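You operate a simulated robot arm through the tools that you are given. There is no shell and no other tool. Be economical: measure what you need, move in short steps, check, and stop when the job is done.

You are at the controls of a simulated robot arm. One attempt, no reset.

JOB
Shrink a blue sleeve on the crimped blue lead.
Fine: use the heat printed under that colour, one run with the cover shut till DONE; then cover open, lead back in the rack, heater off. Where these are worked on the way, their far stop is far enough and under half their travel is too little: heater cover.

The check looks at the end state, three seconds after you hand in, the way a careful person would. Anything else that was tipped, shoved, dropped, spilled or broken makes it a failure. Lids that push on must go on centred and level and be pressed home; caps that screw on are set level and turned clockwise until they are tight.

ROBOT AND FRAMES
A 7-joint arm with a two-finger parallel gripper on a trunk, on a base that drives. Base frame: it is fixed to the floor where the robot stands at the start and does not move with it; the origin is under the middle of the robot, x ahead of it, y to its left, z up; the surface under the hand at the start is at about z = 820. Units: mm, rad, N and s.
With the tool pointing down near the work surface it reaches from about 220 to 740 mm from the robot's upright axis, wherever it stands. Its first joint turns from -2.897 to 2.897 rad. Places, roughly: heat dial [600, 200, 900]; heater cover [800, 200, 900]; hole in the heater slot [700, 200, 900]. Payload 1.57 kg.
The TCP is the grasp point between the finger pads, 30 mm short of the fingertips. In the tool frame z runs along the fingers and y along their closing line. The gripper opens to 110 mm. The fingers are 24 mm wide and 12 mm thick; the gripper's body (48 by 112 mm) begins 78 mm behind the TCP.
Orientation is that of the tool frame in the base frame, as a unit quaternion [w, x, y, z]. With the fingers straight down and closing along the base's y, the tool's x points along the base's -x, its y along +y and its z along -z.

CONTROLS
- The arm moves only by the tool play_rows. Its arguments are lists of equal length, an entry for each row: "rotation": the turn, a rotation vector about the tool's x, y, z in rad, a list of three; "translation": the shift along the tool's x, y, z in mm, a list of three; "gripper": the gripper command, from -1 (shut) to 1 (fully open), values between in proportion. In form: {"rotation": [[ax, ay, az], ...], "translation": [[dx, dy, dz], ...], "gripper": [gripper, ...]}. A call has 1 to 20 rows; each row shifts and turns the commanded pose from where the row before left it, along the tool's axes as they then stand. Each row takes 0.2 s and may step no farther than 50 mm and 0.15 rad from the row before; otherwise, or with a gripper value out of range, the whole call is refused. Where a pose cannot be reached the arm comes as near as it can. A force on the tool above 90 N (or 10 N above the force at the start of the call, whichever is more), or a blocked arm, ends the call early, and 0.2 s more pass. Each finger travels about 45 mm/s and halts on what it meets, pressing with about 28 N; the grip force reading is that of the motor and also rises with nothing between the fingers. The clock runs only during rows and for 0.2 s after the last one: add rows that do not move to give the fingers time. It gives the time, the measured TCP pose, the force on the tool (base axes), the opening and the grip force at its end, in the units of the frame above (readings bear some noise), with the torque about the TCP (base axes, N m) and any sound that the robot's microphone picked up.
- Cameras (640 x 400 px; columns grow to the right, rows downward): "scene" is now at [20.9, 156.8, 1585.2]; the picture's right is [0.04, -1.00, 0.00], its down [-0.74, -0.03, -0.67] and it looks along [0.67, 0.03, -0.74] (base axes); focal length 275 px, centre (320, 200). "wrist" rides on the gripper at [70, 16, -141] in the tool frame; the picture's right is [-0.23, 0.97, 0.00], its down [-0.85, -0.20, -0.48] and it looks along [-0.47, -0.11, 0.88] (tool axes); focal length 222 px, centre (320, 200). There is no depth. A picture from a camera that has moved, and an enlarged one, comes with that camera's place and axes in the base frame and with its lens.
- get_image(camera): a new picture of that camera. The clock stands still meanwhile.
- slide_trunk(by): slides the trunk up (or, below 0, down) by that many mm; the arm and the scene camera ride with it, the base frame stays. It gives what a move gives, with no picture.
- roll_base(legs): drives the robot by 1 to 6 legs, each [ahead, turn to the left] in mm and rad, along the robot's own axes; the way and the turn of a leg run together, so that a leg with both is an arc; at most 1500 mm and 3.142 rad a leg. The arm and the cameras ride along, it lands a little off, and it stops where it bumps. It gives what a move gives.
- turn_head(pan, tilt): turns the head with the scene camera to pan (to the left, within 2.705 rad either way) and tilt (down, from -0.506 to 1.204), counted from straight ahead of the robot. It gives what a move gives.
- enlarge(camera, box): a new picture of the part [left, top, right, bottom] of that camera's present view, enlarged. The clock stands still meanwhile.
- close_job(): hands the job in; it is judged then, once.

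Work in short steps. Places have to be worked out from the pictures, the camera data and where the tool is seen: move nearer, look again, correct. Check each grasp and each placing, and mend what went wrong. You have 120 turns and 90 pictures in all, those below and enlarged ones among them. Open the gripper and draw the arm clear of the work before you hand the job in, unless the task says otherwise; then end with one line.

The tools are called after "Call:" by a JSON object that holds its "op" and its "data". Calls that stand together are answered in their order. play_rows: Moves the arm, as the interface text tells. Its arguments: {"type":"object","properties":{"rotation":{"type":"array","items":{"type":"array","items":{"type":"number"}}},"translation":{"type":"array","items":{"type":"array","items":{"type":"number"}}},"gripper":{"type":"array","items":{"type":"number"}}},"required":["rotation","translation","gripper"]} The other tools are called the same way: slide_trunk (by) slides the trunk up or down; roll_base (legs) drives the base; turn_head (pan, tilt) turns the head that bears the scene camera; get_image (camera) takes a picture; enlarge (camera, box) takes an enlarged picture of a part of a camera's view; close_job () hands the job in.

At the start:

```text
time: 0.0
tool_pos: [404.6, 1.8, 1229.0]
ee_rot: [0.0, 0.0, 1.0, 0.0]
force: [-0.2, -0.5, 0.1]
ft_torque: [-0.02, 0.01, 0.01]
finger_gap: 109.9
grip_force: 0.1
trunk travel left (down, up): [-525.0, 65.0]
robot x, y, heading: [5.0, 0.1, -0.002]
head pan, tilt: [0.042, 0.833]
```

scene: 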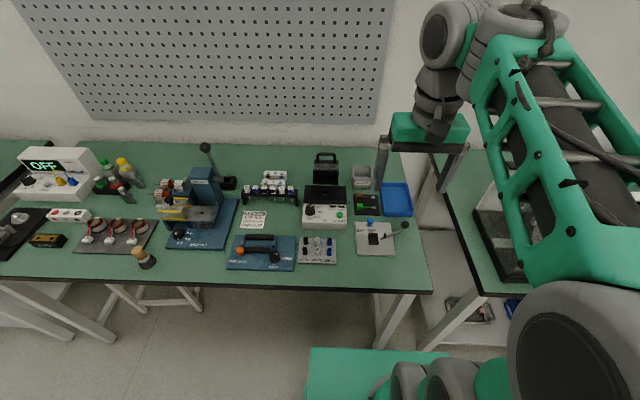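
wrist: 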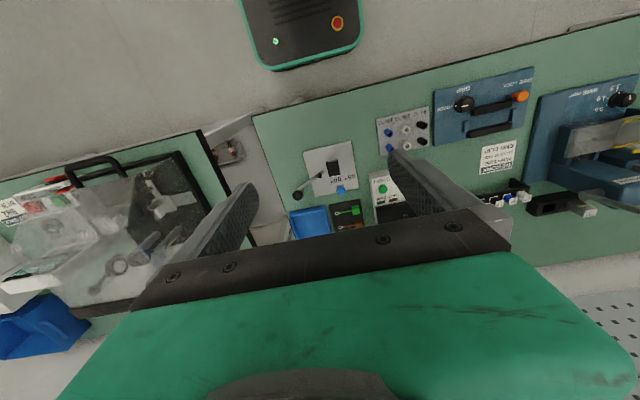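

The scene shows a bench with a heater box near column 325, row 205. I enlarge the relevant parts to read labels.

Call:
{"op": "enlarge", "data": {"camera": "scene", "box": [220, 140, 420, 275]}}

Call:
{"op": "enlarge", "data": {"camera": "scene", "box": [290, 175, 370, 235]}}

Call:
{"op": "enlarge", "data": {"camera": "scene", "box": [0, 130, 240, 280]}}

```text
2.96 times, centred on (320, 208) of scene
camera zoom: at [20.9, 156.8, 1585.2], right [0.04, -1.0, 0.0], down [-0.74, -0.03, -0.67], along [0.67, 0.03, -0.74], focal length 816 px, centre (320, 178)
```

zoom: 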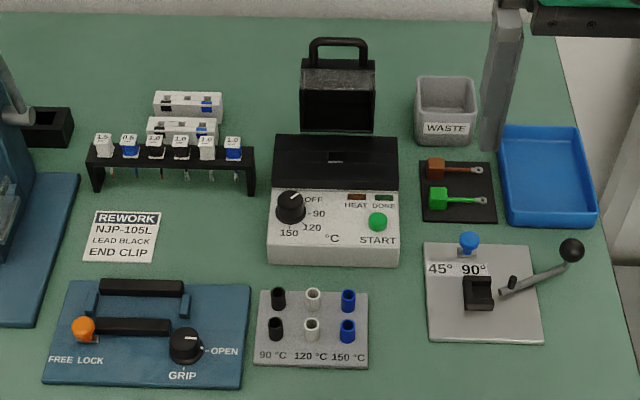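

```text
6.67 times, centred on (330, 205) of scene
camera zoom: at [20.9, 156.8, 1585.2], right [0.04, -1.0, 0.0], down [-0.74, -0.03, -0.67], along [0.67, 0.03, -0.74], focal length 1836 px, centre (253, 167)
```

zoom: 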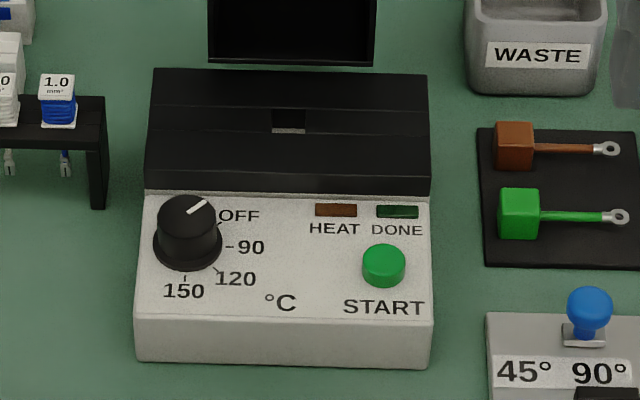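

```text
2.67 times, centred on (120, 205) of scene
camera zoom: at [20.9, 156.8, 1585.2], right [0.04, -1.0, 0.0], down [-0.74, -0.03, -0.67], along [0.67, 0.03, -0.74], focal length 734 px, centre (853, 187)
```

zoom: 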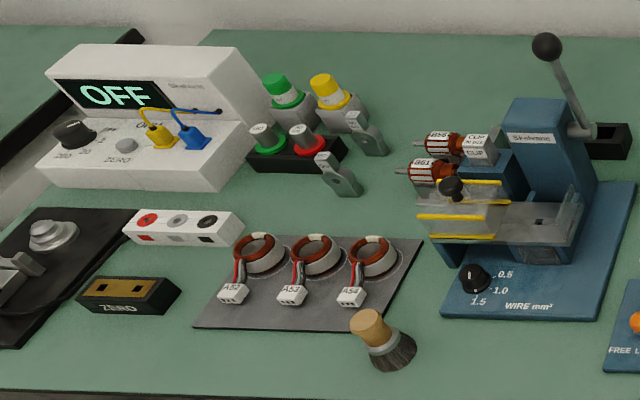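

The bench's right leg stands nearly in front of the robot's right side, and the work sits around y = 170–400. I back off a bit, shift left about 250 mm and face the bench again.

Call:
{"op": "roll_base", "data": {"legs": [[-120, 0], [0, 1.571], [260, 0], [0, -1.569]]}}

Call:
{"op": "turn_head", "data": {"pan": 0, "tilt": 1.0}}

Call:
{"op": "get_image", "data": {"camera": "scene"}}

Call:
{"op": "get_image", "data": {"camera": "wrist"}}

```text
time: 10.5
tool_pos: [273.2, 265.2, 1227.3]
ee_rot: [-0.001, -0.005, 1.0, -0.001]
force: [0.1, 0.0, 0.6]
ft_torque: [-0.02, 0.0, -0.06]
finger_gap: 109.9
grip_force: 0.0
trunk travel left (down, up): [-525.0, 65.0]
robot x, y, heading: [-132.6, 260.0, 0.011]
head pan, tilt: [0.042, 0.833]
```

```text
time: 11.2
tool_pos: [272.7, 266.2, 1228.9]
ee_rot: [0.001, -0.006, 1.0, 0.001]
force: [-0.4, -0.1, -0.9]
ft_torque: [-0.02, 0.0, -0.01]
finger_gap: 109.9
grip_force: 0.1
trunk travel left (down, up): [-525.0, 65.0]
robot x, y, heading: [-132.0, 255.8, 0.008]
head pan, tilt: [0.0, 1.0]
```

```text
84 pictures are left
camera scene: at [-121.9, 413.8, 1572.8], right [0.01, -1.0, 0.0], down [-0.84, -0.01, -0.54], along [0.54, 0.01, -0.84], focal length 275 px, centre (320, 200)
```

scene: 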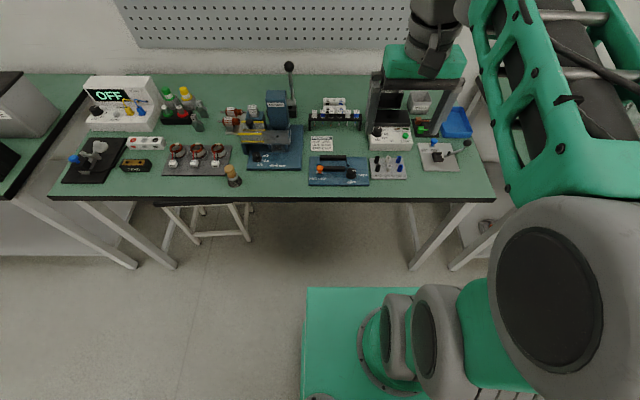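

```text
83 pictures are left
camera wrist: at [202.3, 283.0, 1370.3], right [0.22, 0.98, 0.0], down [0.86, -0.19, 0.48], along [0.47, -0.1, -0.88], focal length 222 px, centre (320, 200)
```

wrist: 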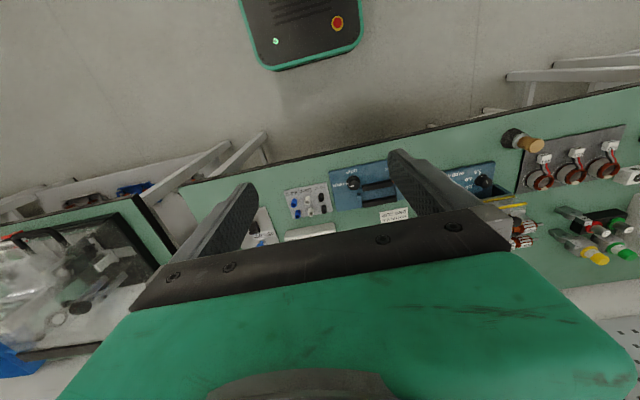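

The floor ahead is clear between the bench's right leg and the stool. I drive ahead 240 mm so the cover and rack come within reach.

Call:
{"op": "roll_base", "data": {"legs": [[240, 0]]}}

Call:
{"op": "get_image", "data": {"camera": "scene"}}

Call:
{"op": "get_image", "data": {"camera": "wrist"}}

```text
time: 12.9
tool_pos: [512.0, 270.0, 1227.1]
ee_rot: [0.0, -0.007, 1.0, 0.0]
force: [-0.6, 0.0, 0.3]
ft_torque: [-0.04, 0.03, -0.01]
finger_gap: 110.0
grip_force: 0.0
trunk travel left (down, up): [-525.0, 65.0]
robot x, y, heading: [109.7, 265.6, 0.019]
head pan, tilt: [0.0, 1.0]
```

```text
82 pictures are left
camera scene: at [116.3, 416.8, 1572.7], right [0.01, -1.0, 0.0], down [-0.84, -0.01, -0.54], along [0.54, 0.01, -0.84], focal length 275 px, centre (320, 200)
```

scene: 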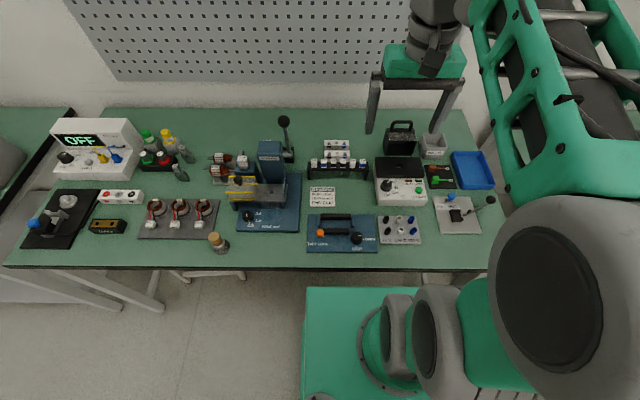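

```text
81 pictures are left
camera wrist: at [440.8, 287.0, 1370.1], right [0.21, 0.98, 0.0], down [0.86, -0.19, 0.48], along [0.47, -0.1, -0.88], focal length 222 px, centre (320, 200)
```

wrist: 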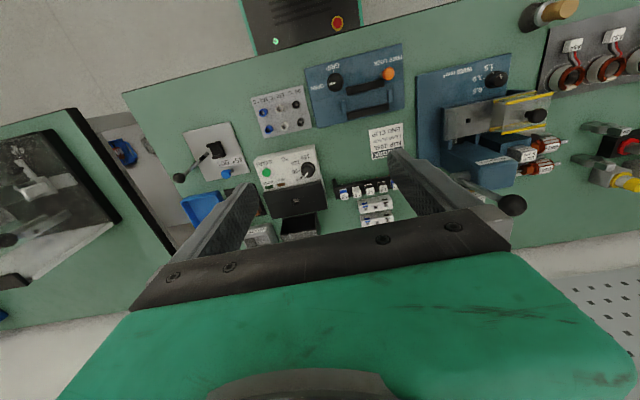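

Now I enlarge the rack, heater and sleeve tray from this new vantage to identify the crimped blue lead and geometry.

Call:
{"op": "enlarge", "data": {"camera": "scene", "box": [300, 130, 380, 190]}}

Call:
{"op": "enlarge", "data": {"camera": "scene", "box": [360, 115, 440, 175]}}

Call:
{"op": "enlarge", "data": {"camera": "scene", "box": [365, 165, 445, 250]}}

```text
6.67 times, centred on (340, 160) of scene
camera zoom: at [116.3, 416.8, 1572.7], right [0.01, -1.0, 0.0], down [-0.84, -0.01, -0.54], along [0.54, 0.01, -0.84], focal length 1836 px, centre (187, 467)
```

zoom: 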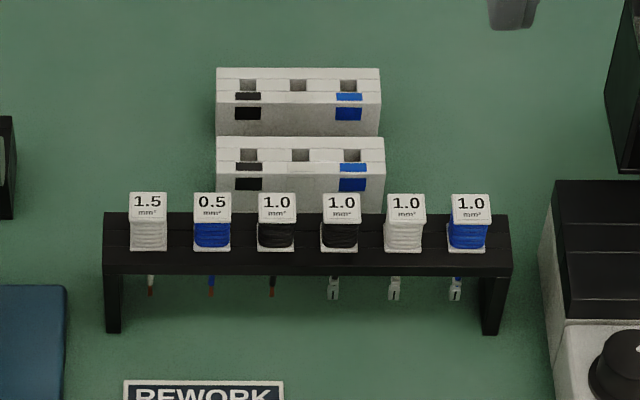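

```text
6.67 times, centred on (400, 145) of scene
camera zoom: at [116.3, 416.8, 1572.7], right [0.01, -1.0, 0.0], down [-0.84, -0.01, -0.54], along [0.54, 0.01, -0.84], focal length 1836 px, centre (-213, 567)
```

zoom: 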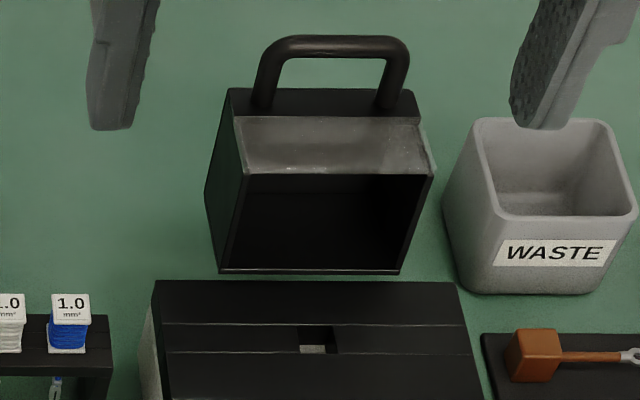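

```text
4.71 times, centred on (405, 208) of scene
camera zoom: at [116.3, 416.8, 1572.7], right [0.01, -1.0, 0.0], down [-0.84, -0.01, -0.54], along [0.54, 0.01, -0.84], focal length 1296 px, centre (-80, 165)
```

zoom: 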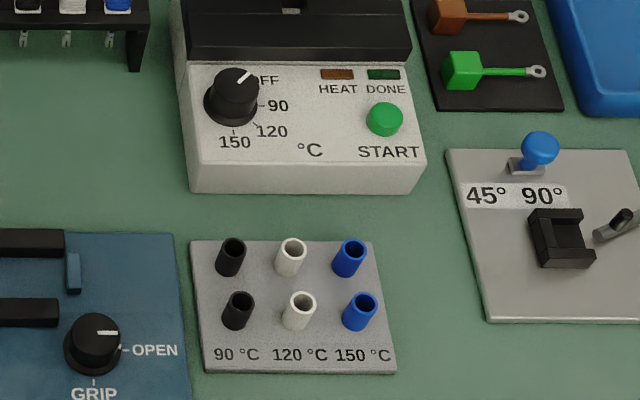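

The rightmost blue "1.0" lead bears a terminal (crimped); blue sleeves go with 150 °C. I lower the arm and tilt it to get a closer, flatter look at the heater and its cover.

Call:
{"op": "play_rows", "data": {"rotation": [[0, 0, 0], [0, 0, 0], [0, 0, 0], [0, 0, 0], [0, 0, 0], [0, -0.15, 0], [0, -0.15, 0], [0, -0.15, 0], [0, -0.15, 0], [0, 0, 0]], "translation": [[10, -20, -5], [10, -20, 20], [10, -20, 20], [10, -20, 20], [10, -20, 20], [0, 0, 0], [0, 0, 0], [0, 0, 0], [0, 0, 0], [0, 0, 0]], "gripper": [1, 1, 1, 1, 1, 1, 1, 1, 1, 1]}}

Call:
{"op": "get_image", "data": {"camera": "wrist"}}

```text
time: 14.9
tool_pos: [475.1, 241.5, 1130.1]
ee_rot: [0.245, -0.115, 0.961, 0.056]
force: [0.5, -0.5, -0.1]
ft_torque: [0.01, 0.02, 0.03]
finger_gap: 110.0
grip_force: 0.1
trunk travel left (down, up): [-525.0, 65.0]
robot x, y, heading: [106.0, 265.3, 0.015]
head pan, tilt: [0.0, 1.0]
stopped in row 9: the arm was blocked; the commanded pose is now the measured one
```

```text
77 pictures are left
camera wrist: at [345.7, 223.6, 1221.7], right [-0.05, 0.99, 0.16], down [0.56, -0.1, 0.82], along [0.83, 0.13, -0.55], focal length 222 px, centre (320, 200)
```

wrist: 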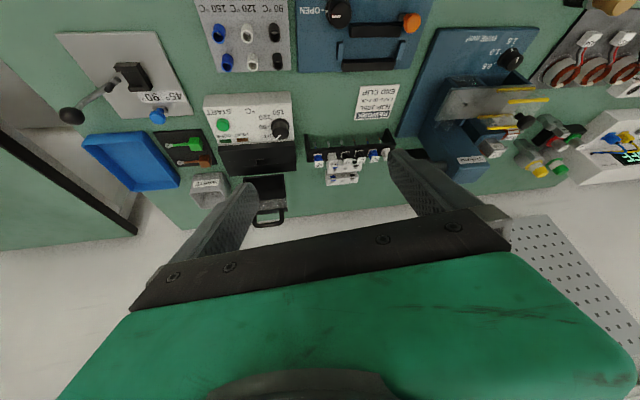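

The arm reached a joint limit, but the view is useful. I enlarge the heater and the rack in this view.

Call:
{"op": "enlarge", "data": {"camera": "wrist", "box": [190, 80, 310, 230]}}

Call:
{"op": "enlarge", "data": {"camera": "wrist", "box": [290, 120, 400, 190]}}

```text
2.67 times, centred on (250, 155) of wrist
camera zoom: at [345.7, 223.6, 1221.7], right [-0.05, 0.99, 0.16], down [0.56, -0.1, 0.82], along [0.83, 0.13, -0.55], focal length 592 px, centre (507, 320)
```

zoom: 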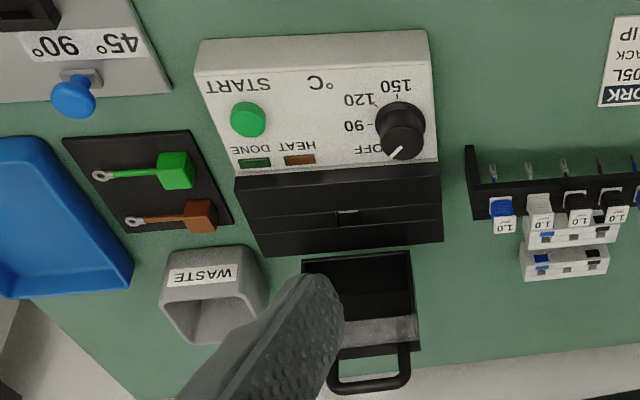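

```text
5.71 times, centred on (345, 155) of wrist
camera zoom: at [345.7, 223.6, 1221.7], right [-0.05, 0.99, 0.16], down [0.56, -0.1, 0.82], along [0.83, 0.13, -0.55], focal length 1269 px, centre (177, 457)
```

zoom: 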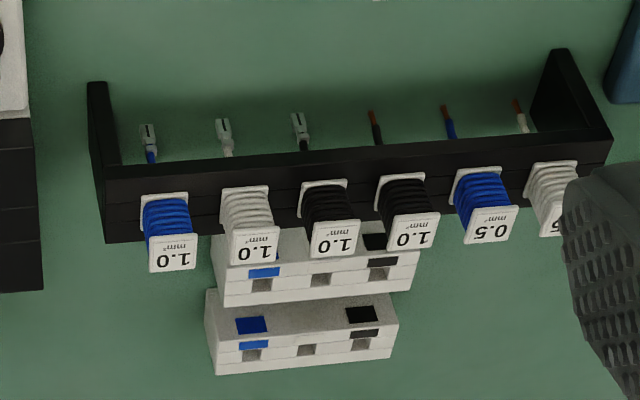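

Triangulating: the blue crimped lead's label top is at about (702, 292, 895), heater hole about (709, 165, 866). I bring the tool straight down with fingers closing along base x, which also points the wrist camera toward -y.

Call:
{"op": "play_rows", "data": {"rotation": [[0.03797, 0.02384, 0.1358], [0.03797, 0.02384, 0.1358], [0.03797, 0.02384, 0.1358], [0.03797, 0.02384, 0.1358], [0.03797, 0.02384, 0.1358], [0.03797, 0.02384, 0.1358], [0.03797, 0.02384, 0.1358], [0.03797, 0.02384, 0.1358], [0.03797, 0.02384, 0.1358], [0.03797, 0.02384, 0.1358], [0.03797, 0.02384, 0.1358], [0.03797, 0.02384, 0.1358], [0.03797, 0.02384, 0.1358], [0, 0, 0]], "translation": [[0, 0, 0], [0, 0, 0], [0, 0, 0], [0, 0, 0], [0, 0, 0], [0, 0, 0], [0, 0, 0], [0, 0, 0], [0, 0, 0], [0, 0, 0], [0, 0, 0], [0, 0, 0], [0, 0, 0], [0, 0, 0]], "gripper": [1, 1, 1, 1, 1, 1, 1, 1, 1, 1, 1, 1, 1, 1]}}

```text
time: 17.9
tool_pos: [475.1, 242.8, 1128.9]
ee_rot: [-0.002, 0.709, 0.705, -0.002]
force: [1.0, -0.3, 0.3]
ft_torque: [-0.02, -0.02, 0.02]
finger_gap: 110.3
grip_force: 0.1
trunk travel left (down, up): [-525.0, 65.0]
robot x, y, heading: [104.6, 263.3, 0.014]
head pan, tilt: [0.0, 1.0]
```

Pose is as wanted. I move above the rack/heater side to view the cover in profile from the left.

Call:
{"op": "play_rows", "data": {"rotation": [[0, 0, 0], [0, 0, 0], [0, 0, 0], [0, 0, 0], [0, 0, 0], [0, 0, 0], [0, 0, 0], [0, 0, 0], [0, 0, 0]], "translation": [[7, 27, 13], [7, 27, 13], [7, 27, 13], [7, 27, 13], [7, 27, 13], [7, 27, 13], [7, 27, 13], [7, 27, 13], [0, 0, 0]], "gripper": [1, 1, 1, 1, 1, 1, 1, 1, 1]}}

Call:
{"op": "get_image", "data": {"camera": "wrist"}}

Call:
{"op": "get_image", "data": {"camera": "scene"}}

```text
time: 19.9
tool_pos: [690.9, 299.0, 1024.5]
ee_rot: [-0.001, 0.708, 0.706, -0.002]
force: [0.0, -0.2, -0.5]
ft_torque: [0.0, 0.01, -0.01]
finger_gap: 110.0
grip_force: 0.1
trunk travel left (down, up): [-525.0, 65.0]
robot x, y, heading: [100.7, 268.3, 0.012]
head pan, tilt: [0.0, 1.0]
```

```text
74 pictures are left
camera wrist: at [706.8, 370.0, 1166.9], right [0.97, -0.23, 0.0], down [-0.2, -0.85, 0.48], along [-0.11, -0.47, -0.88], focal length 222 px, centre (320, 200)
```

wrist: 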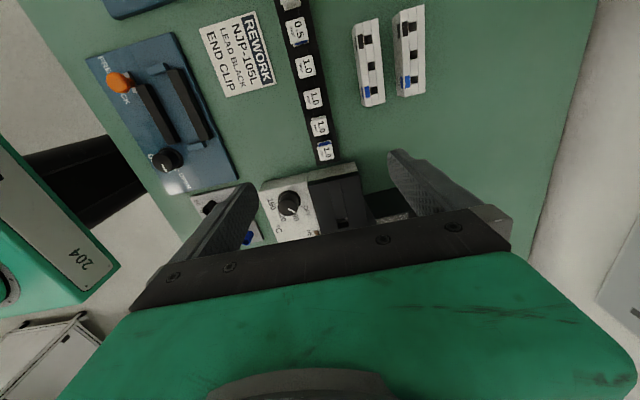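

```text
73 pictures are left
camera scene: at [116.1, 416.9, 1572.7], right [0.01, -1.0, 0.0], down [-0.84, -0.01, -0.54], along [0.54, 0.01, -0.84], focal length 275 px, centre (320, 200)
```

scene: 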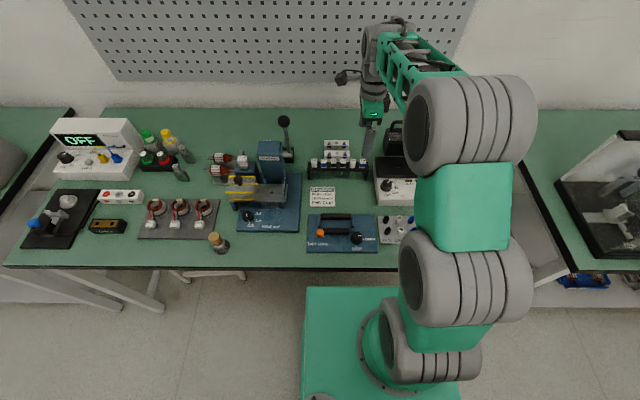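

I enlarge the area between the fingers where the cover appears.

Call:
{"op": "enlarge", "data": {"camera": "wrist", "box": [240, 130, 420, 245]}}

```text
3.48 times, centred on (330, 188) of wrist
camera zoom: at [706.8, 370.0, 1166.9], right [0.97, -0.23, 0.0], down [-0.2, -0.85, 0.48], along [-0.11, -0.47, -0.88], focal length 773 px, centre (285, 244)
```

zoom: 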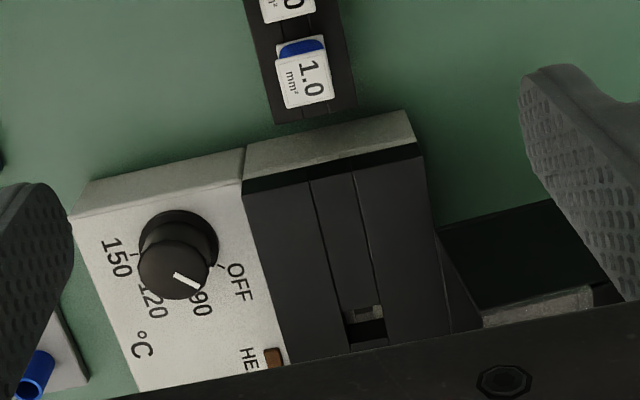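

Dial is at OFF now with 90, 120, 150 each about 45° clockwise; 150 points toward the robot. To understand the cover I move the arm right and up, then lower the trunk for a flatter scene view.

Call:
{"op": "play_rows", "data": {"rotation": [[0, 0, 0], [0, 0, 0], [0, 0, 0], [0, 0, 0], [0, 0, 0], [0, 0, 0], [0, 0, 0], [0, 0, 0], [0, 0, 0], [0, 0, 0], [0, 0, 0], [0, 0, 0], [0, 0, 0]], "translation": [[0, 0, -40], [0, 0, -40], [0, 0, -40], [-30, -20, -15], [-30, -20, -15], [-30, -20, -15], [-30, -20, -15], [-30, -20, -15], [-30, -20, -10], [-30, -20, -10], [-30, -20, -10], [-30, -20, -10], [0, 0, 0]], "gripper": [1, 1, 1, 1, 1, 1, 1, 1, 1, 1, 1, 1, 1]}}

Call:
{"op": "slide_trunk", "data": {"by": -250}}

Call:
{"op": "turn_head", "data": {"pan": -0.3, "tilt": 0.6}}

Call:
{"op": "get_image", "data": {"camera": "scene"}}

```text
time: 22.7
tool_pos: [509.4, 25.7, 1258.1]
ee_rot: [-0.002, 0.708, 0.707, -0.001]
force: [0.1, -0.5, 0.2]
ft_torque: [0.01, 0.0, -0.01]
finger_gap: 109.8
grip_force: 0.1
trunk travel left (down, up): [-525.0, 65.0]
robot x, y, heading: [110.6, 263.2, 0.012]
head pan, tilt: [0.0, 1.0]
```

```text
time: 25.3
tool_pos: [511.1, 26.4, 1008.8]
ee_rot: [-0.001, 0.708, 0.707, -0.002]
force: [-0.9, -0.8, 0.4]
ft_torque: [-0.02, -0.01, 0.0]
finger_gap: 110.2
grip_force: 0.1
trunk travel left (down, up): [-275.0, 315.0]
robot x, y, heading: [107.7, 262.8, 0.017]
head pan, tilt: [0.0, 1.0]
```

```text
time: 26.2
tool_pos: [511.8, 26.9, 1008.5]
ee_rot: [-0.001, 0.707, 0.707, -0.001]
force: [-0.9, 0.0, -0.1]
ft_torque: [0.0, 0.0, -0.01]
finger_gap: 110.3
grip_force: 0.1
trunk travel left (down, up): [-275.0, 315.0]
robot x, y, heading: [108.9, 265.2, 0.012]
head pan, tilt: [-0.3, 0.6]
```

```text
71 pictures are left
camera scene: at [131.0, 390.9, 1354.7], right [-0.28, -0.96, 0.0], down [-0.54, 0.16, -0.82], along [0.79, -0.23, -0.57], focal length 275 px, centre (320, 200)
```

scene: 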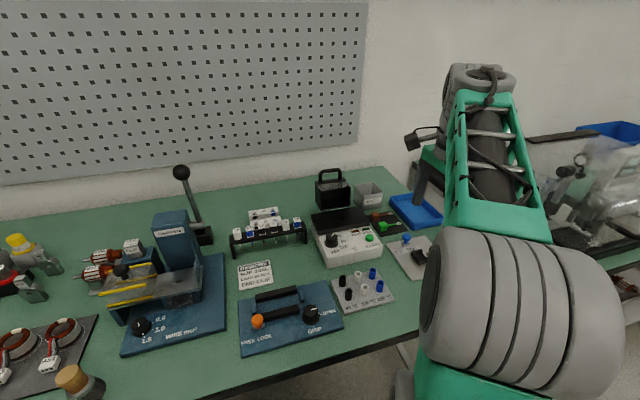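

Good flatter view; I enlarge the heater, the rack and tray.

Call:
{"op": "enlarge", "data": {"camera": "scene", "box": [300, 160, 390, 275]}}

Call:
{"op": "enlarge", "data": {"camera": "scene", "box": [225, 200, 315, 260]}}

Call:
{"op": "enlarge", "data": {"camera": "scene", "box": [320, 255, 410, 315]}}

```text
3.48 times, centred on (345, 218) of scene
camera zoom: at [131.0, 390.9, 1354.7], right [-0.28, -0.96, 0.0], down [-0.54, 0.16, -0.82], along [0.79, -0.23, -0.57], focal length 958 px, centre (233, 139)
```

zoom: 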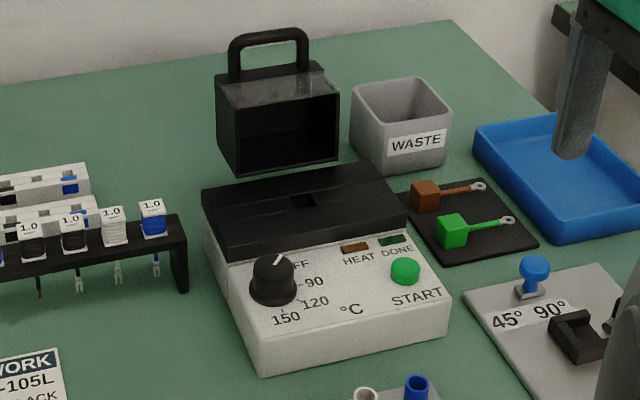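

```text
6.67 times, centred on (270, 230) of scene
camera zoom: at [131.0, 390.9, 1354.7], right [-0.28, -0.96, 0.0], down [-0.54, 0.16, -0.82], along [0.79, -0.23, -0.57], focal length 1836 px, centre (653, 0)
```

zoom: 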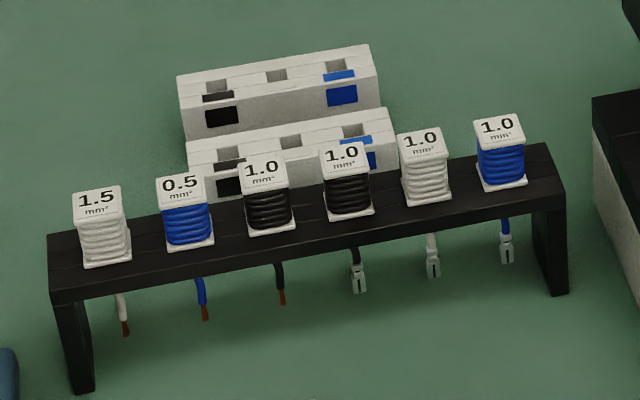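

```text
6.67 times, centred on (365, 285) of scene
camera zoom: at [131.0, 390.9, 1354.7], right [-0.28, -0.96, 0.0], down [-0.54, 0.16, -0.82], along [0.79, -0.23, -0.57], focal length 1836 px, centre (20, -367)
```

zoom: 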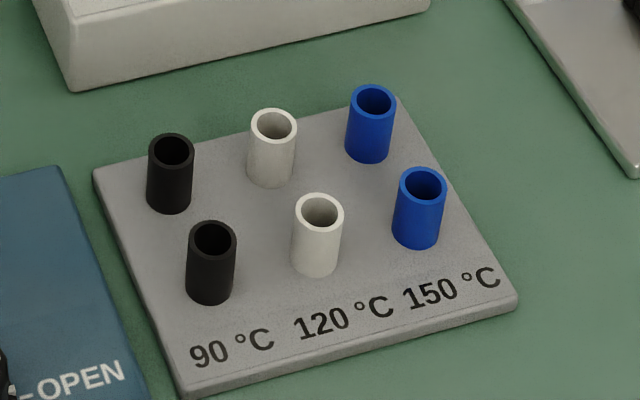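

The cover looks like a hinged hood (open face forward, handle on top), hinged at the heater's rear edge. I now go above the tray/heater with the wrist camera for measuring sleeves, hole and lead from above.

Call:
{"op": "play_rows", "data": {"rotation": [[0, 0, 0], [0, 0, 0], [0, 0, 0], [0, 0, 0], [0, 0, 0], [0, 0, 0]], "translation": [[25, 13, 0], [25, 13, 0], [25, 13, 0], [25, 13, 0], [25, 13, 0], [0, 0, 0]], "gripper": [1, 1, 1, 1, 1, 1]}}

Call:
{"op": "get_image", "data": {"camera": "wrist"}}

```text
time: 27.6
tool_pos: [576.3, 148.9, 1007.5]
ee_rot: [-0.001, 0.707, 0.707, -0.001]
force: [0.7, -0.2, 0.3]
ft_torque: [-0.04, -0.03, 0.0]
finger_gap: 110.1
grip_force: 0.1
trunk travel left (down, up): [-275.0, 315.0]
robot x, y, heading: [106.7, 263.1, 0.013]
head pan, tilt: [-0.3, 0.6]
```

```text
67 pictures are left
camera wrist: at [593.4, 220.6, 1150.0], right [0.97, -0.23, 0.0], down [-0.2, -0.85, 0.48], along [-0.11, -0.47, -0.88], focal length 222 px, centre (320, 200)
```

wrist: 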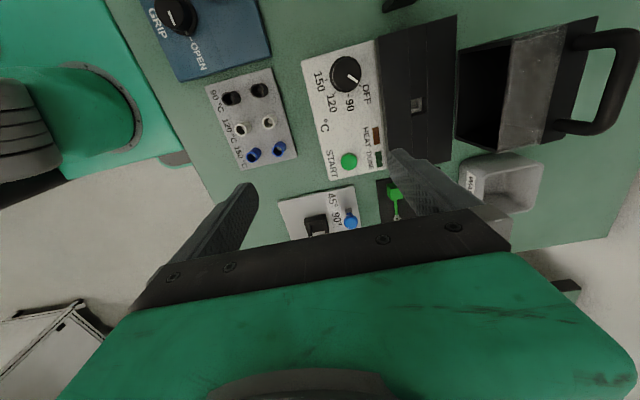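

Call:
{"op": "enlarge", "data": {"camera": "wrist", "box": [200, 60, 310, 170]}}

Call:
{"op": "enlarge", "data": {"camera": "wrist", "box": [370, 0, 640, 170]}}

Call:
{"op": "enlarge", "data": {"camera": "wrist", "box": [385, 75, 445, 135]}}

```text
3.64 times, centred on (255, 115) of wrist
camera zoom: at [593.4, 220.6, 1150.0], right [0.97, -0.23, 0.0], down [-0.2, -0.85, 0.48], along [-0.11, -0.47, -0.88], focal length 808 px, centre (556, 509)
```

zoom: 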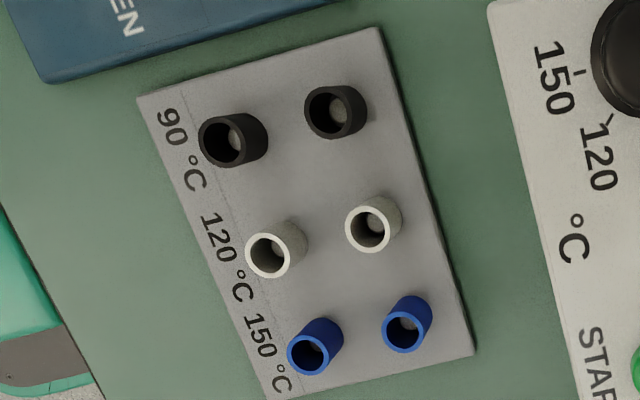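

```text
2.35 times, centred on (505, 85) of wrist
camera zoom: at [593.4, 220.6, 1150.0], right [0.97, -0.23, 0.0], down [-0.2, -0.85, 0.48], along [-0.11, -0.47, -0.88], focal length 523 px, centre (-115, 471)
```

zoom: 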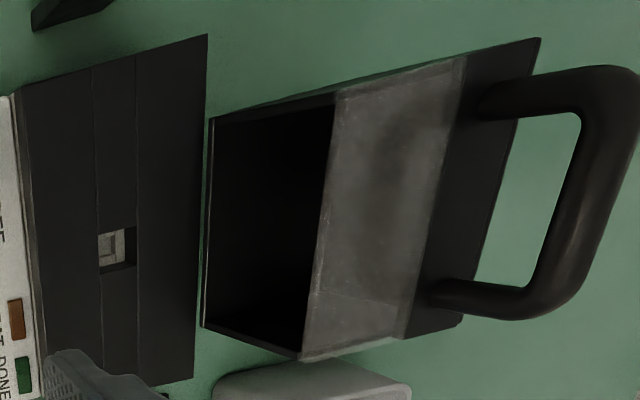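

```text
6.67 times, centred on (415, 105) of wrist
camera zoom: at [593.4, 220.6, 1150.0], right [0.97, -0.23, 0.0], down [-0.2, -0.85, 0.48], along [-0.11, -0.47, -0.88], focal length 1481 px, centre (-313, 833)
```

zoom: 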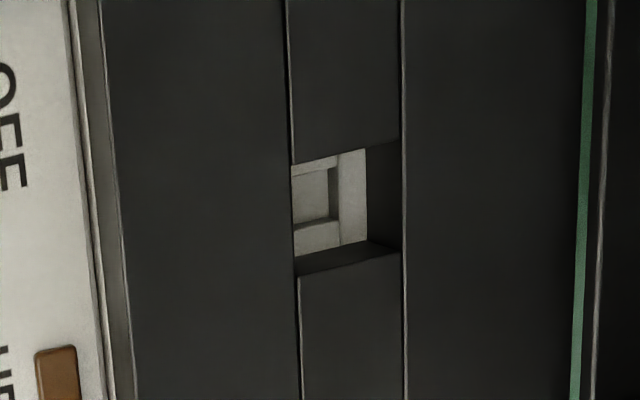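

The heater hole (~19 mm square) has a ledge with a smaller hole beneath, so the sleeve stands in the hole and the lead goes down through it. The rear blue sleeve is at about (518, 150), top ≈ 852; I go above it with the gripper narrowed to ~30 mm and look.

Call:
{"op": "play_rows", "data": {"rotation": [[0, 0, 0], [0, 0, 0], [0, 0, 0], [0, 0, 0], [0, 0, 0], [0, 0, 0]], "translation": [[0, -15, 20], [0, -15, 20], [0.5, -14, 25], [0.3, -13.8, 22], [0, 0, 0], [0, 0, 0]], "gripper": [-0.45, -0.45, -0.45, -0.45, -0.45, -0.45]}}

Call:
{"op": "enlarge", "data": {"camera": "wrist", "box": [240, 90, 400, 220]}}

```text
time: 29.0
tool_pos: [519.3, 153.8, 921.4]
ee_rot: [-0.001, 0.708, 0.706, 0.0]
force: [0.8, -0.2, 0.4]
ft_torque: [-0.01, 0.0, -0.01]
finger_gap: 30.3
grip_force: 0.1
trunk travel left (down, up): [-275.0, 315.0]
robot x, y, heading: [108.1, 265.1, 0.016]
head pan, tilt: [-0.3, 0.6]
```

```text
3.08 times, centred on (320, 155) of wrist
camera zoom: at [535.1, 224.7, 1063.2], right [0.97, -0.23, 0.0], down [-0.2, -0.85, 0.48], along [-0.11, -0.47, -0.88], focal length 684 px, centre (320, 338)
```

zoom: 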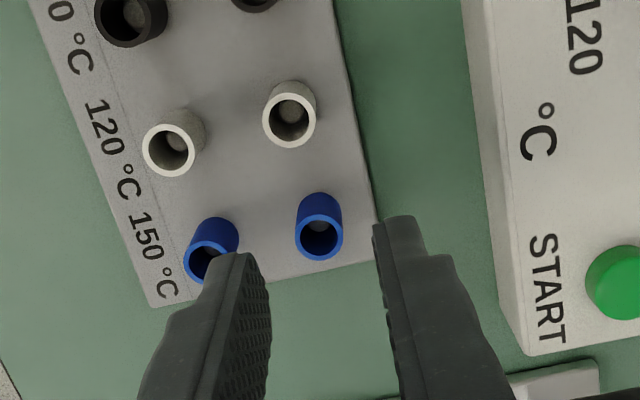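

Sleeve centre estimated at (517.3, 149). I align and descend so the fingertips straddle the sleeve (TCP z ≈ 868), then check before closing.

Call:
{"op": "play_rows", "data": {"rotation": [[0, 0, 0], [0, 0, 0], [0, 0, 0], [0, 0, 0], [0, 0, 0]], "translation": [[-4.8, -1.8, 0], [0, 0, 18], [0, 0, 18], [0, 0, 17], [0, 0, 0]], "gripper": [-0.45, -0.45, -0.45, -0.45, -0.45]}}

Call:
{"op": "enlarge", "data": {"camera": "wrist", "box": [240, 90, 400, 220]}}

```text
time: 30.2
tool_pos: [515.4, 147.5, 867.5]
ee_rot: [-0.001, 0.708, 0.706, -0.001]
force: [-0.4, 0.5, 0.3]
ft_torque: [0.01, 0.01, 0.01]
finger_gap: 30.4
grip_force: 0.0
trunk travel left (down, up): [-275.0, 315.0]
robot x, y, heading: [107.9, 259.7, 0.018]
head pan, tilt: [-0.3, 0.6]
```

```text
3.08 times, centred on (320, 155) of wrist
camera zoom: at [532.3, 219.2, 1010.6], right [0.97, -0.23, 0.0], down [-0.2, -0.85, 0.48], along [-0.11, -0.47, -0.88], focal length 684 px, centre (320, 338)
```

zoom: 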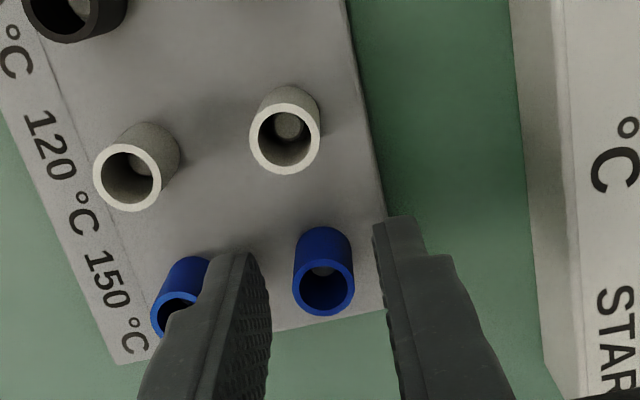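

The sleeve lies between the fingers; I nudge to centre, raise 7 mm so only its upper part is gripped, and close.

Call:
{"op": "play_rows", "data": {"rotation": [[0, 0, 0], [0, 0, 0], [0, 0, 0], [0, 0, 0], [0, 0, 0], [0, 0, 0]], "translation": [[3.5, 1.5, -6.5], [0, 0, 0], [0, 0, 0], [0, 0, 0], [0, 0, 0], [0, 0, 0]], "gripper": [-0.45, -0.45, -0.8, -0.8, -0.8, -0.8]}}

Call:
{"op": "enlarge", "data": {"camera": "wrist", "box": [240, 90, 400, 220]}}

```text
time: 31.6
tool_pos: [516.8, 151.9, 875.6]
ee_rot: [-0.001, 0.708, 0.706, -0.001]
force: [0.2, -0.3, 0.9]
ft_torque: [-0.01, 0.01, 0.0]
finger_gap: 12.1
grip_force: 1.3
trunk travel left (down, up): [-275.0, 315.0]
robot x, y, heading: [105.0, 262.8, 0.019]
head pan, tilt: [-0.3, 0.6]
```

```text
3.08 times, centred on (320, 155) of wrist
camera zoom: at [533.7, 222.5, 1017.3], right [0.97, -0.23, 0.0], down [-0.2, -0.85, 0.48], along [-0.11, -0.47, -0.88], focal length 684 px, centre (320, 338)
```

zoom: 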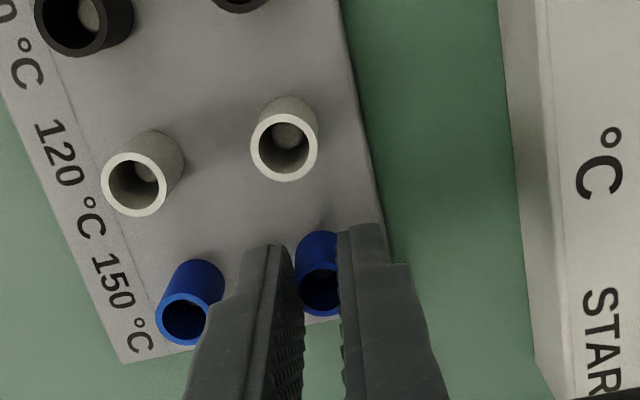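

Gap stopped at 12.1 mm on the sleeve. I close firmly and lift a little to check the grasp.

Call:
{"op": "play_rows", "data": {"rotation": [[0, 0, 0], [0, 0, 0], [0, 0, 0], [0, 0, 0], [0, 0, 0]], "translation": [[0, 0, 0], [0, 0, 0], [0, 0, -15], [0, 0, -25], [0, 0, -30]], "gripper": [-1, -1, -1, -1, -1]}}

Call:
{"op": "enlarge", "data": {"camera": "wrist", "box": [240, 90, 400, 220]}}

```text
time: 32.8
tool_pos: [518.0, 151.7, 944.6]
ee_rot: [-0.001, 0.707, 0.707, -0.002]
force: [0.3, 0.7, 0.5]
ft_torque: [-0.01, -0.01, -0.03]
finger_gap: 9.3
grip_force: 27.8
trunk travel left (down, up): [-275.0, 315.0]
robot x, y, heading: [106.4, 262.8, 0.015]
head pan, tilt: [-0.3, 0.6]
```

```text
3.08 times, centred on (320, 155) of wrist
camera zoom: at [535.0, 222.4, 1086.8], right [0.97, -0.23, -0.01], down [-0.2, -0.85, 0.48], along [-0.11, -0.47, -0.88], focal length 684 px, centre (320, 338)
```

zoom: 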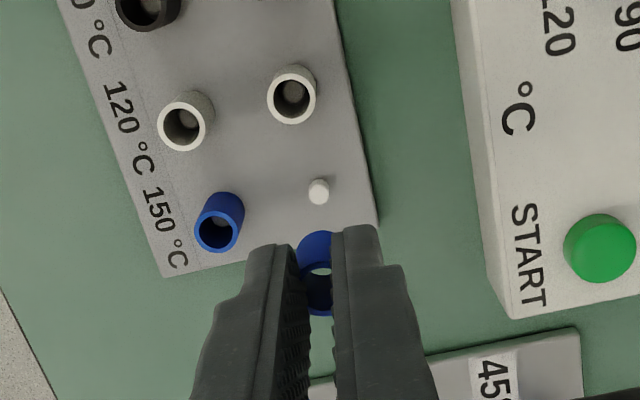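

Sleeve is held (a pin is left in the tray). I carry it up and over to above the heater hole (~(700, 164)) and look.

Call:
{"op": "play_rows", "data": {"rotation": [[0, 0, 0], [0, 0, 0], [0, 0, 0], [0, 0, 0], [0, 0, 0], [0, 0, 0], [0, 0, 0]], "translation": [[0, 0, -20], [2, 35, 0], [2, 35, 0], [2, 35, 0], [2, 35, 0], [2, 35, 0], [0, 0, 0]], "gripper": [-1, -1, -1, -1, -1, -1, -1]}}

Call:
{"op": "enlarge", "data": {"camera": "wrist", "box": [240, 90, 400, 220]}}

```text
time: 34.4
tool_pos: [692.0, 159.8, 964.8]
ee_rot: [-0.002, 0.708, 0.706, -0.002]
force: [0.0, -0.3, -0.6]
ft_torque: [0.02, -0.01, -0.02]
finger_gap: 9.4
grip_force: 27.8
trunk travel left (down, up): [-275.0, 315.0]
robot x, y, heading: [104.7, 260.0, 0.015]
head pan, tilt: [-0.3, 0.6]
```

```text
3.08 times, centred on (320, 155) of wrist
camera zoom: at [708.6, 231.3, 1105.8], right [0.97, -0.23, -0.01], down [-0.2, -0.85, 0.48], along [-0.11, -0.47, -0.88], focal length 684 px, centre (320, 338)
```

zoom: 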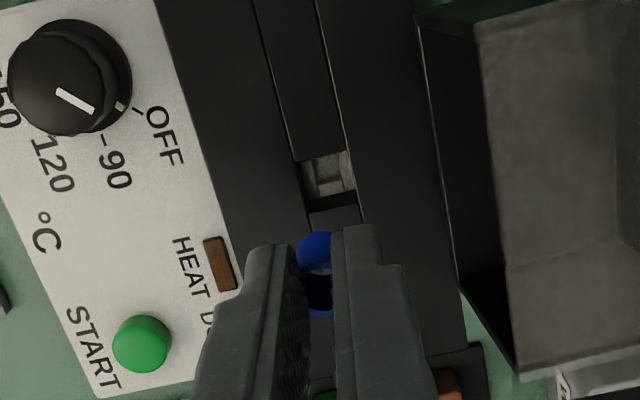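

Hole centre now estimated at (696, 166). I align and descend to just above it for another look.

Call:
{"op": "play_rows", "data": {"rotation": [[0, 0, 0], [0, 0, 0], [0, 0, 0], [0, 0, 0]], "translation": [[5.5, 4.2, 0], [0, 0, 18], [0, 0, 17], [0, 0, 0]], "gripper": [-1, -1, -1, -1]}}

Call:
{"op": "enlarge", "data": {"camera": "wrist", "box": [270, 120, 370, 200]}}

```text
time: 35.4
tool_pos: [697.4, 165.4, 927.3]
ee_rot: [-0.001, 0.708, 0.706, -0.001]
force: [-0.1, 0.5, 0.5]
ft_torque: [-0.01, 0.01, 0.01]
finger_gap: 9.4
grip_force: 28.4
trunk travel left (down, up): [-275.0, 315.0]
robot x, y, heading: [108.8, 261.3, 0.019]
head pan, tilt: [-0.3, 0.6]
```

```text
5.00 times, centred on (320, 160) of wrist
camera zoom: at [713.0, 236.2, 1071.4], right [0.97, -0.23, 0.0], down [-0.2, -0.85, 0.48], along [-0.11, -0.47, -0.88], focal length 1111 px, centre (320, 400)
```

zoom: 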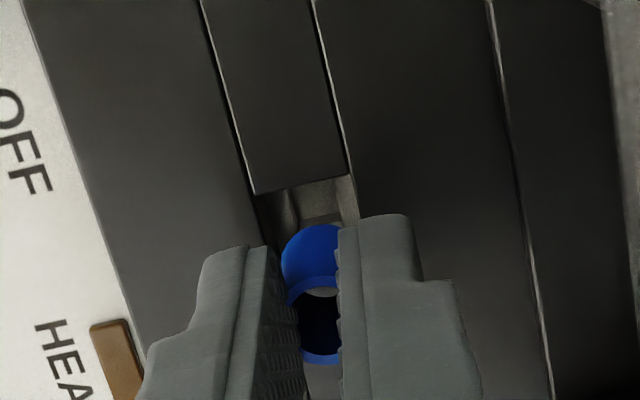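

Hole centre is about 2 mm toward -x and 0.8 mm toward -y of the TCP. I correct and go down 10 mm for a closer look.

Call:
{"op": "play_rows", "data": {"rotation": [[0, 0, 0], [0, 0, 0], [0, 0, 0]], "translation": [[-0.8, -2, 0], [0, 0, 9], [0, 0, 0]], "gripper": [-1, -1, -1]}}

Call:
{"op": "enlarge", "data": {"camera": "wrist", "box": [285, 140, 355, 190]}}

```text
time: 36.2
tool_pos: [694.3, 164.8, 924.4]
ee_rot: [0.001, 0.708, 0.706, 0.001]
force: [2.7, -0.9, 22.1]
ft_torque: [-0.21, -0.18, 0.04]
finger_gap: 9.4
grip_force: 27.3
trunk travel left (down, up): [-275.0, 315.0]
robot x, y, heading: [106.8, 262.9, 0.014]
head pan, tilt: [-0.3, 0.6]
```

```text
8.00 times, centred on (320, 165) of wrist
camera zoom: at [709.5, 236.1, 1066.9], right [0.97, -0.23, 0.0], down [-0.2, -0.85, 0.48], along [-0.11, -0.47, -0.88], focal length 1777 px, centre (320, 480)
```

zoom: 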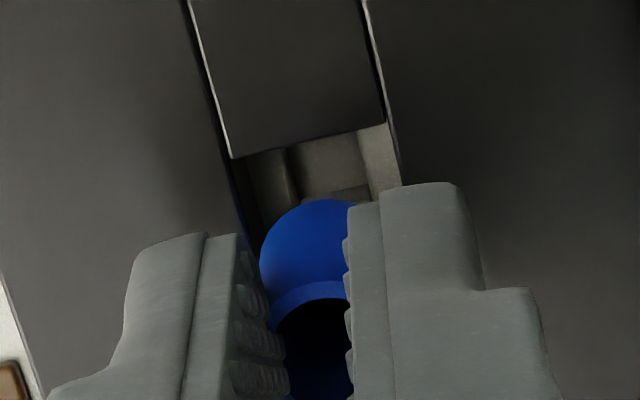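

Contact on the hole's -y edge (22 N, torque says y ≈ -9.5 mm). The image shows about 6–7 mm free on the +y side, so I lift 4 mm, shift +y 5 mm and x +0.6 mm, and look.

Call:
{"op": "play_rows", "data": {"rotation": [[0, 0, 0], [0, 0, 0], [0, 0, 0]], "translation": [[0, 0, -9], [5, 0.6, 0], [0, 0, 0]], "gripper": [-1, -1, -1]}}

Call:
{"op": "enlarge", "data": {"camera": "wrist", "box": [285, 140, 355, 190]}}

```text
time: 37.0
tool_pos: [696.7, 170.6, 929.2]
ee_rot: [-0.003, 0.708, 0.706, -0.001]
force: [0.0, 0.0, 0.0]
ft_torque: [0.0, 0.0, 0.0]
finger_gap: 6.8
grip_force: 26.1
trunk travel left (down, up): [-275.0, 315.0]
robot x, y, heading: [107.4, 264.2, 0.011]
head pan, tilt: [-0.3, 0.6]
```

```text
8.00 times, centred on (320, 165) of wrist
camera zoom: at [712.2, 241.9, 1071.4], right [0.97, -0.23, -0.01], down [-0.2, -0.86, 0.48], along [-0.11, -0.46, -0.88], focal length 1777 px, centre (320, 480)
```

zoom: 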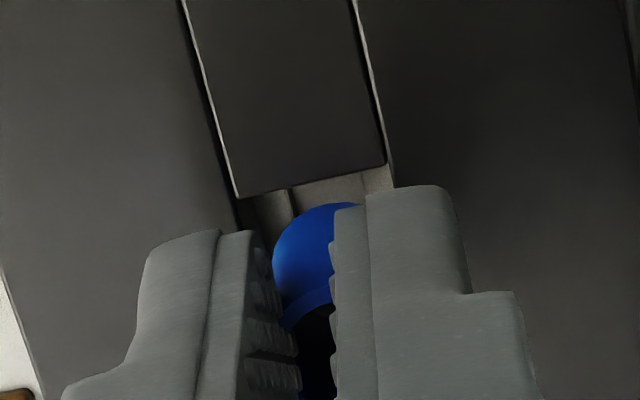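

Gap dropped to 6.8 mm, so the sleeve may be shifting in the grip. I check from the scene camera.

Call:
{"op": "enlarge", "data": {"camera": "scene", "box": [305, 165, 385, 235]}}

Call:
{"op": "enlarge", "data": {"camera": "wrist", "box": [240, 90, 400, 220]}}

```text
5.71 times, centred on (345, 200) of scene
camera zoom: at [131.0, 390.8, 1354.7], right [-0.28, -0.96, 0.0], down [-0.54, 0.16, -0.83], along [0.79, -0.23, -0.56], focal length 1574 px, centre (177, 200)
```

zoom: 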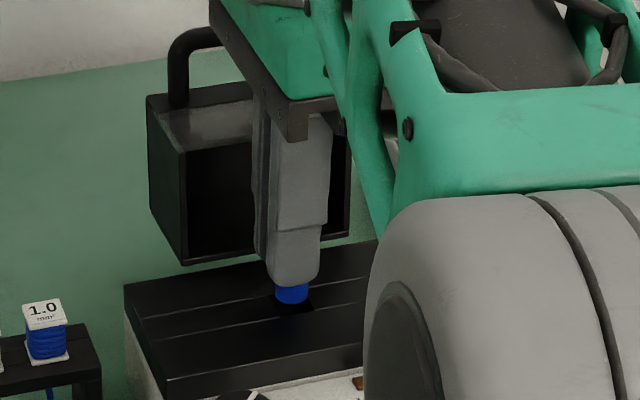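

```text
3.08 times, centred on (320, 155) of wrist
camera zoom: at [712.2, 241.9, 1071.4], right [0.97, -0.23, -0.01], down [-0.2, -0.86, 0.48], along [-0.11, -0.46, -0.88], focal length 684 px, centre (320, 338)
```

zoom: 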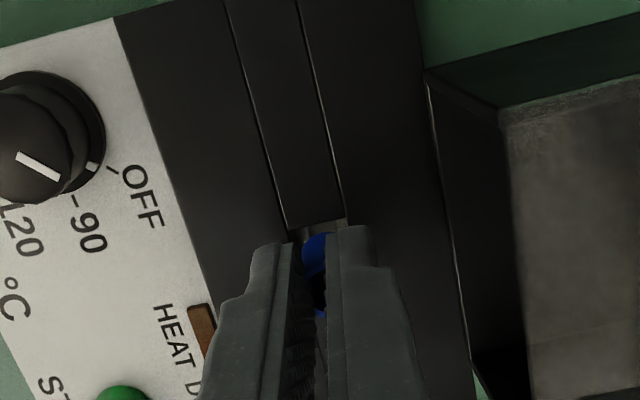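

The sleeve still sits below the fingertips and over the hole; heater top must be nearer z ≈ 882, hence the earlier y error. I descend in small steps.

Call:
{"op": "play_rows", "data": {"rotation": [[0, 0, 0], [0, 0, 0], [0, 0, 0], [0, 0, 0]], "translation": [[0, 0, 3], [0, 0, 3], [0, 0, 2], [0, 0, 0]], "gripper": [-1, -1, -1, -1]}}

Call:
{"op": "enlarge", "data": {"camera": "wrist", "box": [285, 140, 355, 190]}}

```text
time: 38.0
tool_pos: [695.1, 170.6, 919.7]
ee_rot: [-0.003, 0.708, 0.707, -0.003]
force: [-0.9, 1.3, -0.6]
ft_torque: [0.05, 0.05, 0.03]
finger_gap: 6.3
grip_force: 26.3
trunk travel left (down, up): [-275.0, 315.0]
robot x, y, heading: [104.9, 261.2, 0.012]
head pan, tilt: [-0.3, 0.6]
```

```text
8.00 times, centred on (320, 165) of wrist
camera zoom: at [712.3, 242.2, 1061.7], right [0.97, -0.23, -0.01], down [-0.2, -0.86, 0.48], along [-0.12, -0.47, -0.88], focal length 1777 px, centre (320, 480)
```

zoom: 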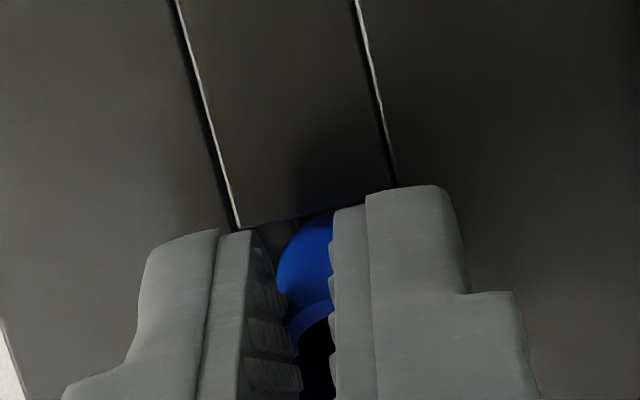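

No force: the sleeve is entering the hole. I go down 5 mm more.

Call:
{"op": "play_rows", "data": {"rotation": [[0, 0, 0], [0, 0, 0], [0, 0, 0]], "translation": [[-0.5, 0, 3], [0, 0, 2], [0, 0, 0]], "gripper": [-1, -1, -1]}}

Call:
{"op": "enlarge", "data": {"camera": "wrist", "box": [285, 140, 355, 190]}}

Call:
{"op": "enlarge", "data": {"camera": "scene", "box": [320, 185, 370, 225]}}

```text
time: 38.8
tool_pos: [695.4, 172.1, 916.1]
ee_rot: [-0.001, 0.708, 0.706, -0.001]
force: [0.5, 5.5, 1.1]
ft_torque: [0.2, -0.06, 0.02]
finger_gap: 6.3
grip_force: 26.0
trunk travel left (down, up): [-275.0, 315.0]
robot x, y, heading: [107.2, 264.2, 0.011]
head pan, tilt: [-0.3, 0.6]
```

```text
8.00 times, centred on (320, 165) of wrist
camera zoom: at [711.5, 242.5, 1058.7], right [0.97, -0.23, 0.0], down [-0.2, -0.85, 0.48], along [-0.11, -0.47, -0.88], focal length 1777 px, centre (320, 480)
```

zoom: 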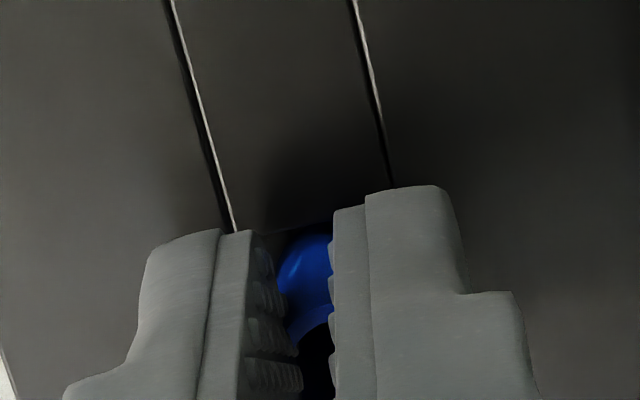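

```text
10.00 times, centred on (345, 205) of scene
camera zoom: at [130.9, 391.4, 1354.6], right [-0.28, -0.96, 0.0], down [-0.54, 0.16, -0.83], along [0.79, -0.23, -0.56], focal length 2754 px, centre (70, 150)
```

zoom: 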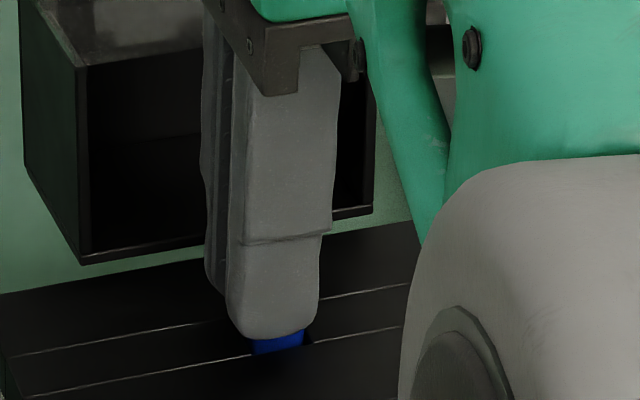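

The sleeve is within the hole (slight side push from the -y wall). I ease 1 mm +y and 1.5 mm down, then open the fingers modestly to let it drop.

Call:
{"op": "play_rows", "data": {"rotation": [[0, 0, 0], [0, 0, 0], [0, 0, 0], [0, 0, 0], [0, 0, 0], [0, 0, -0.0]], "translation": [[1, 0, 1.5], [0, 0, 0], [0, 0, 0], [0, 0, 0], [0, 0, 0], [0, 0, 0]], "gripper": [-1, -1, -0.5, -0.5, -0.5, -0.5]}}

Call:
{"op": "enlarge", "data": {"camera": "wrist", "box": [270, 120, 370, 200]}}

```text
time: 40.2
tool_pos: [693.4, 171.7, 914.6]
ee_rot: [-0.002, 0.708, 0.706, -0.002]
force: [-14.2, 4.8, -1.7]
ft_torque: [0.21, 0.49, -0.1]
finger_gap: 15.7
grip_force: 0.0
trunk travel left (down, up): [-275.0, 315.0]
robot x, y, heading: [103.9, 263.1, 0.015]
head pan, tilt: [-0.3, 0.6]
```

```text
5.00 times, centred on (320, 160) of wrist
camera zoom: at [710.5, 243.0, 1057.5], right [0.97, -0.23, 0.0], down [-0.2, -0.85, 0.48], along [-0.11, -0.47, -0.88], focal length 1111 px, centre (320, 400)
```

zoom: 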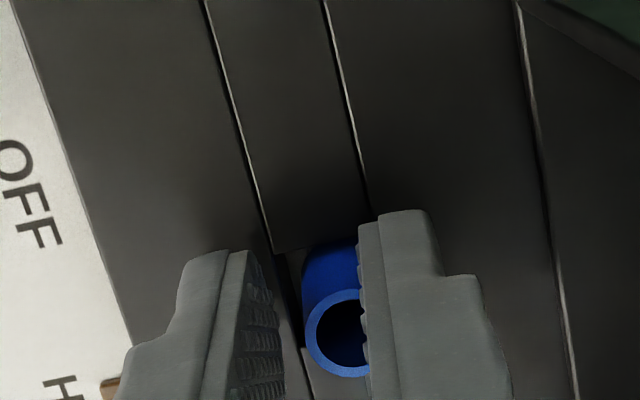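

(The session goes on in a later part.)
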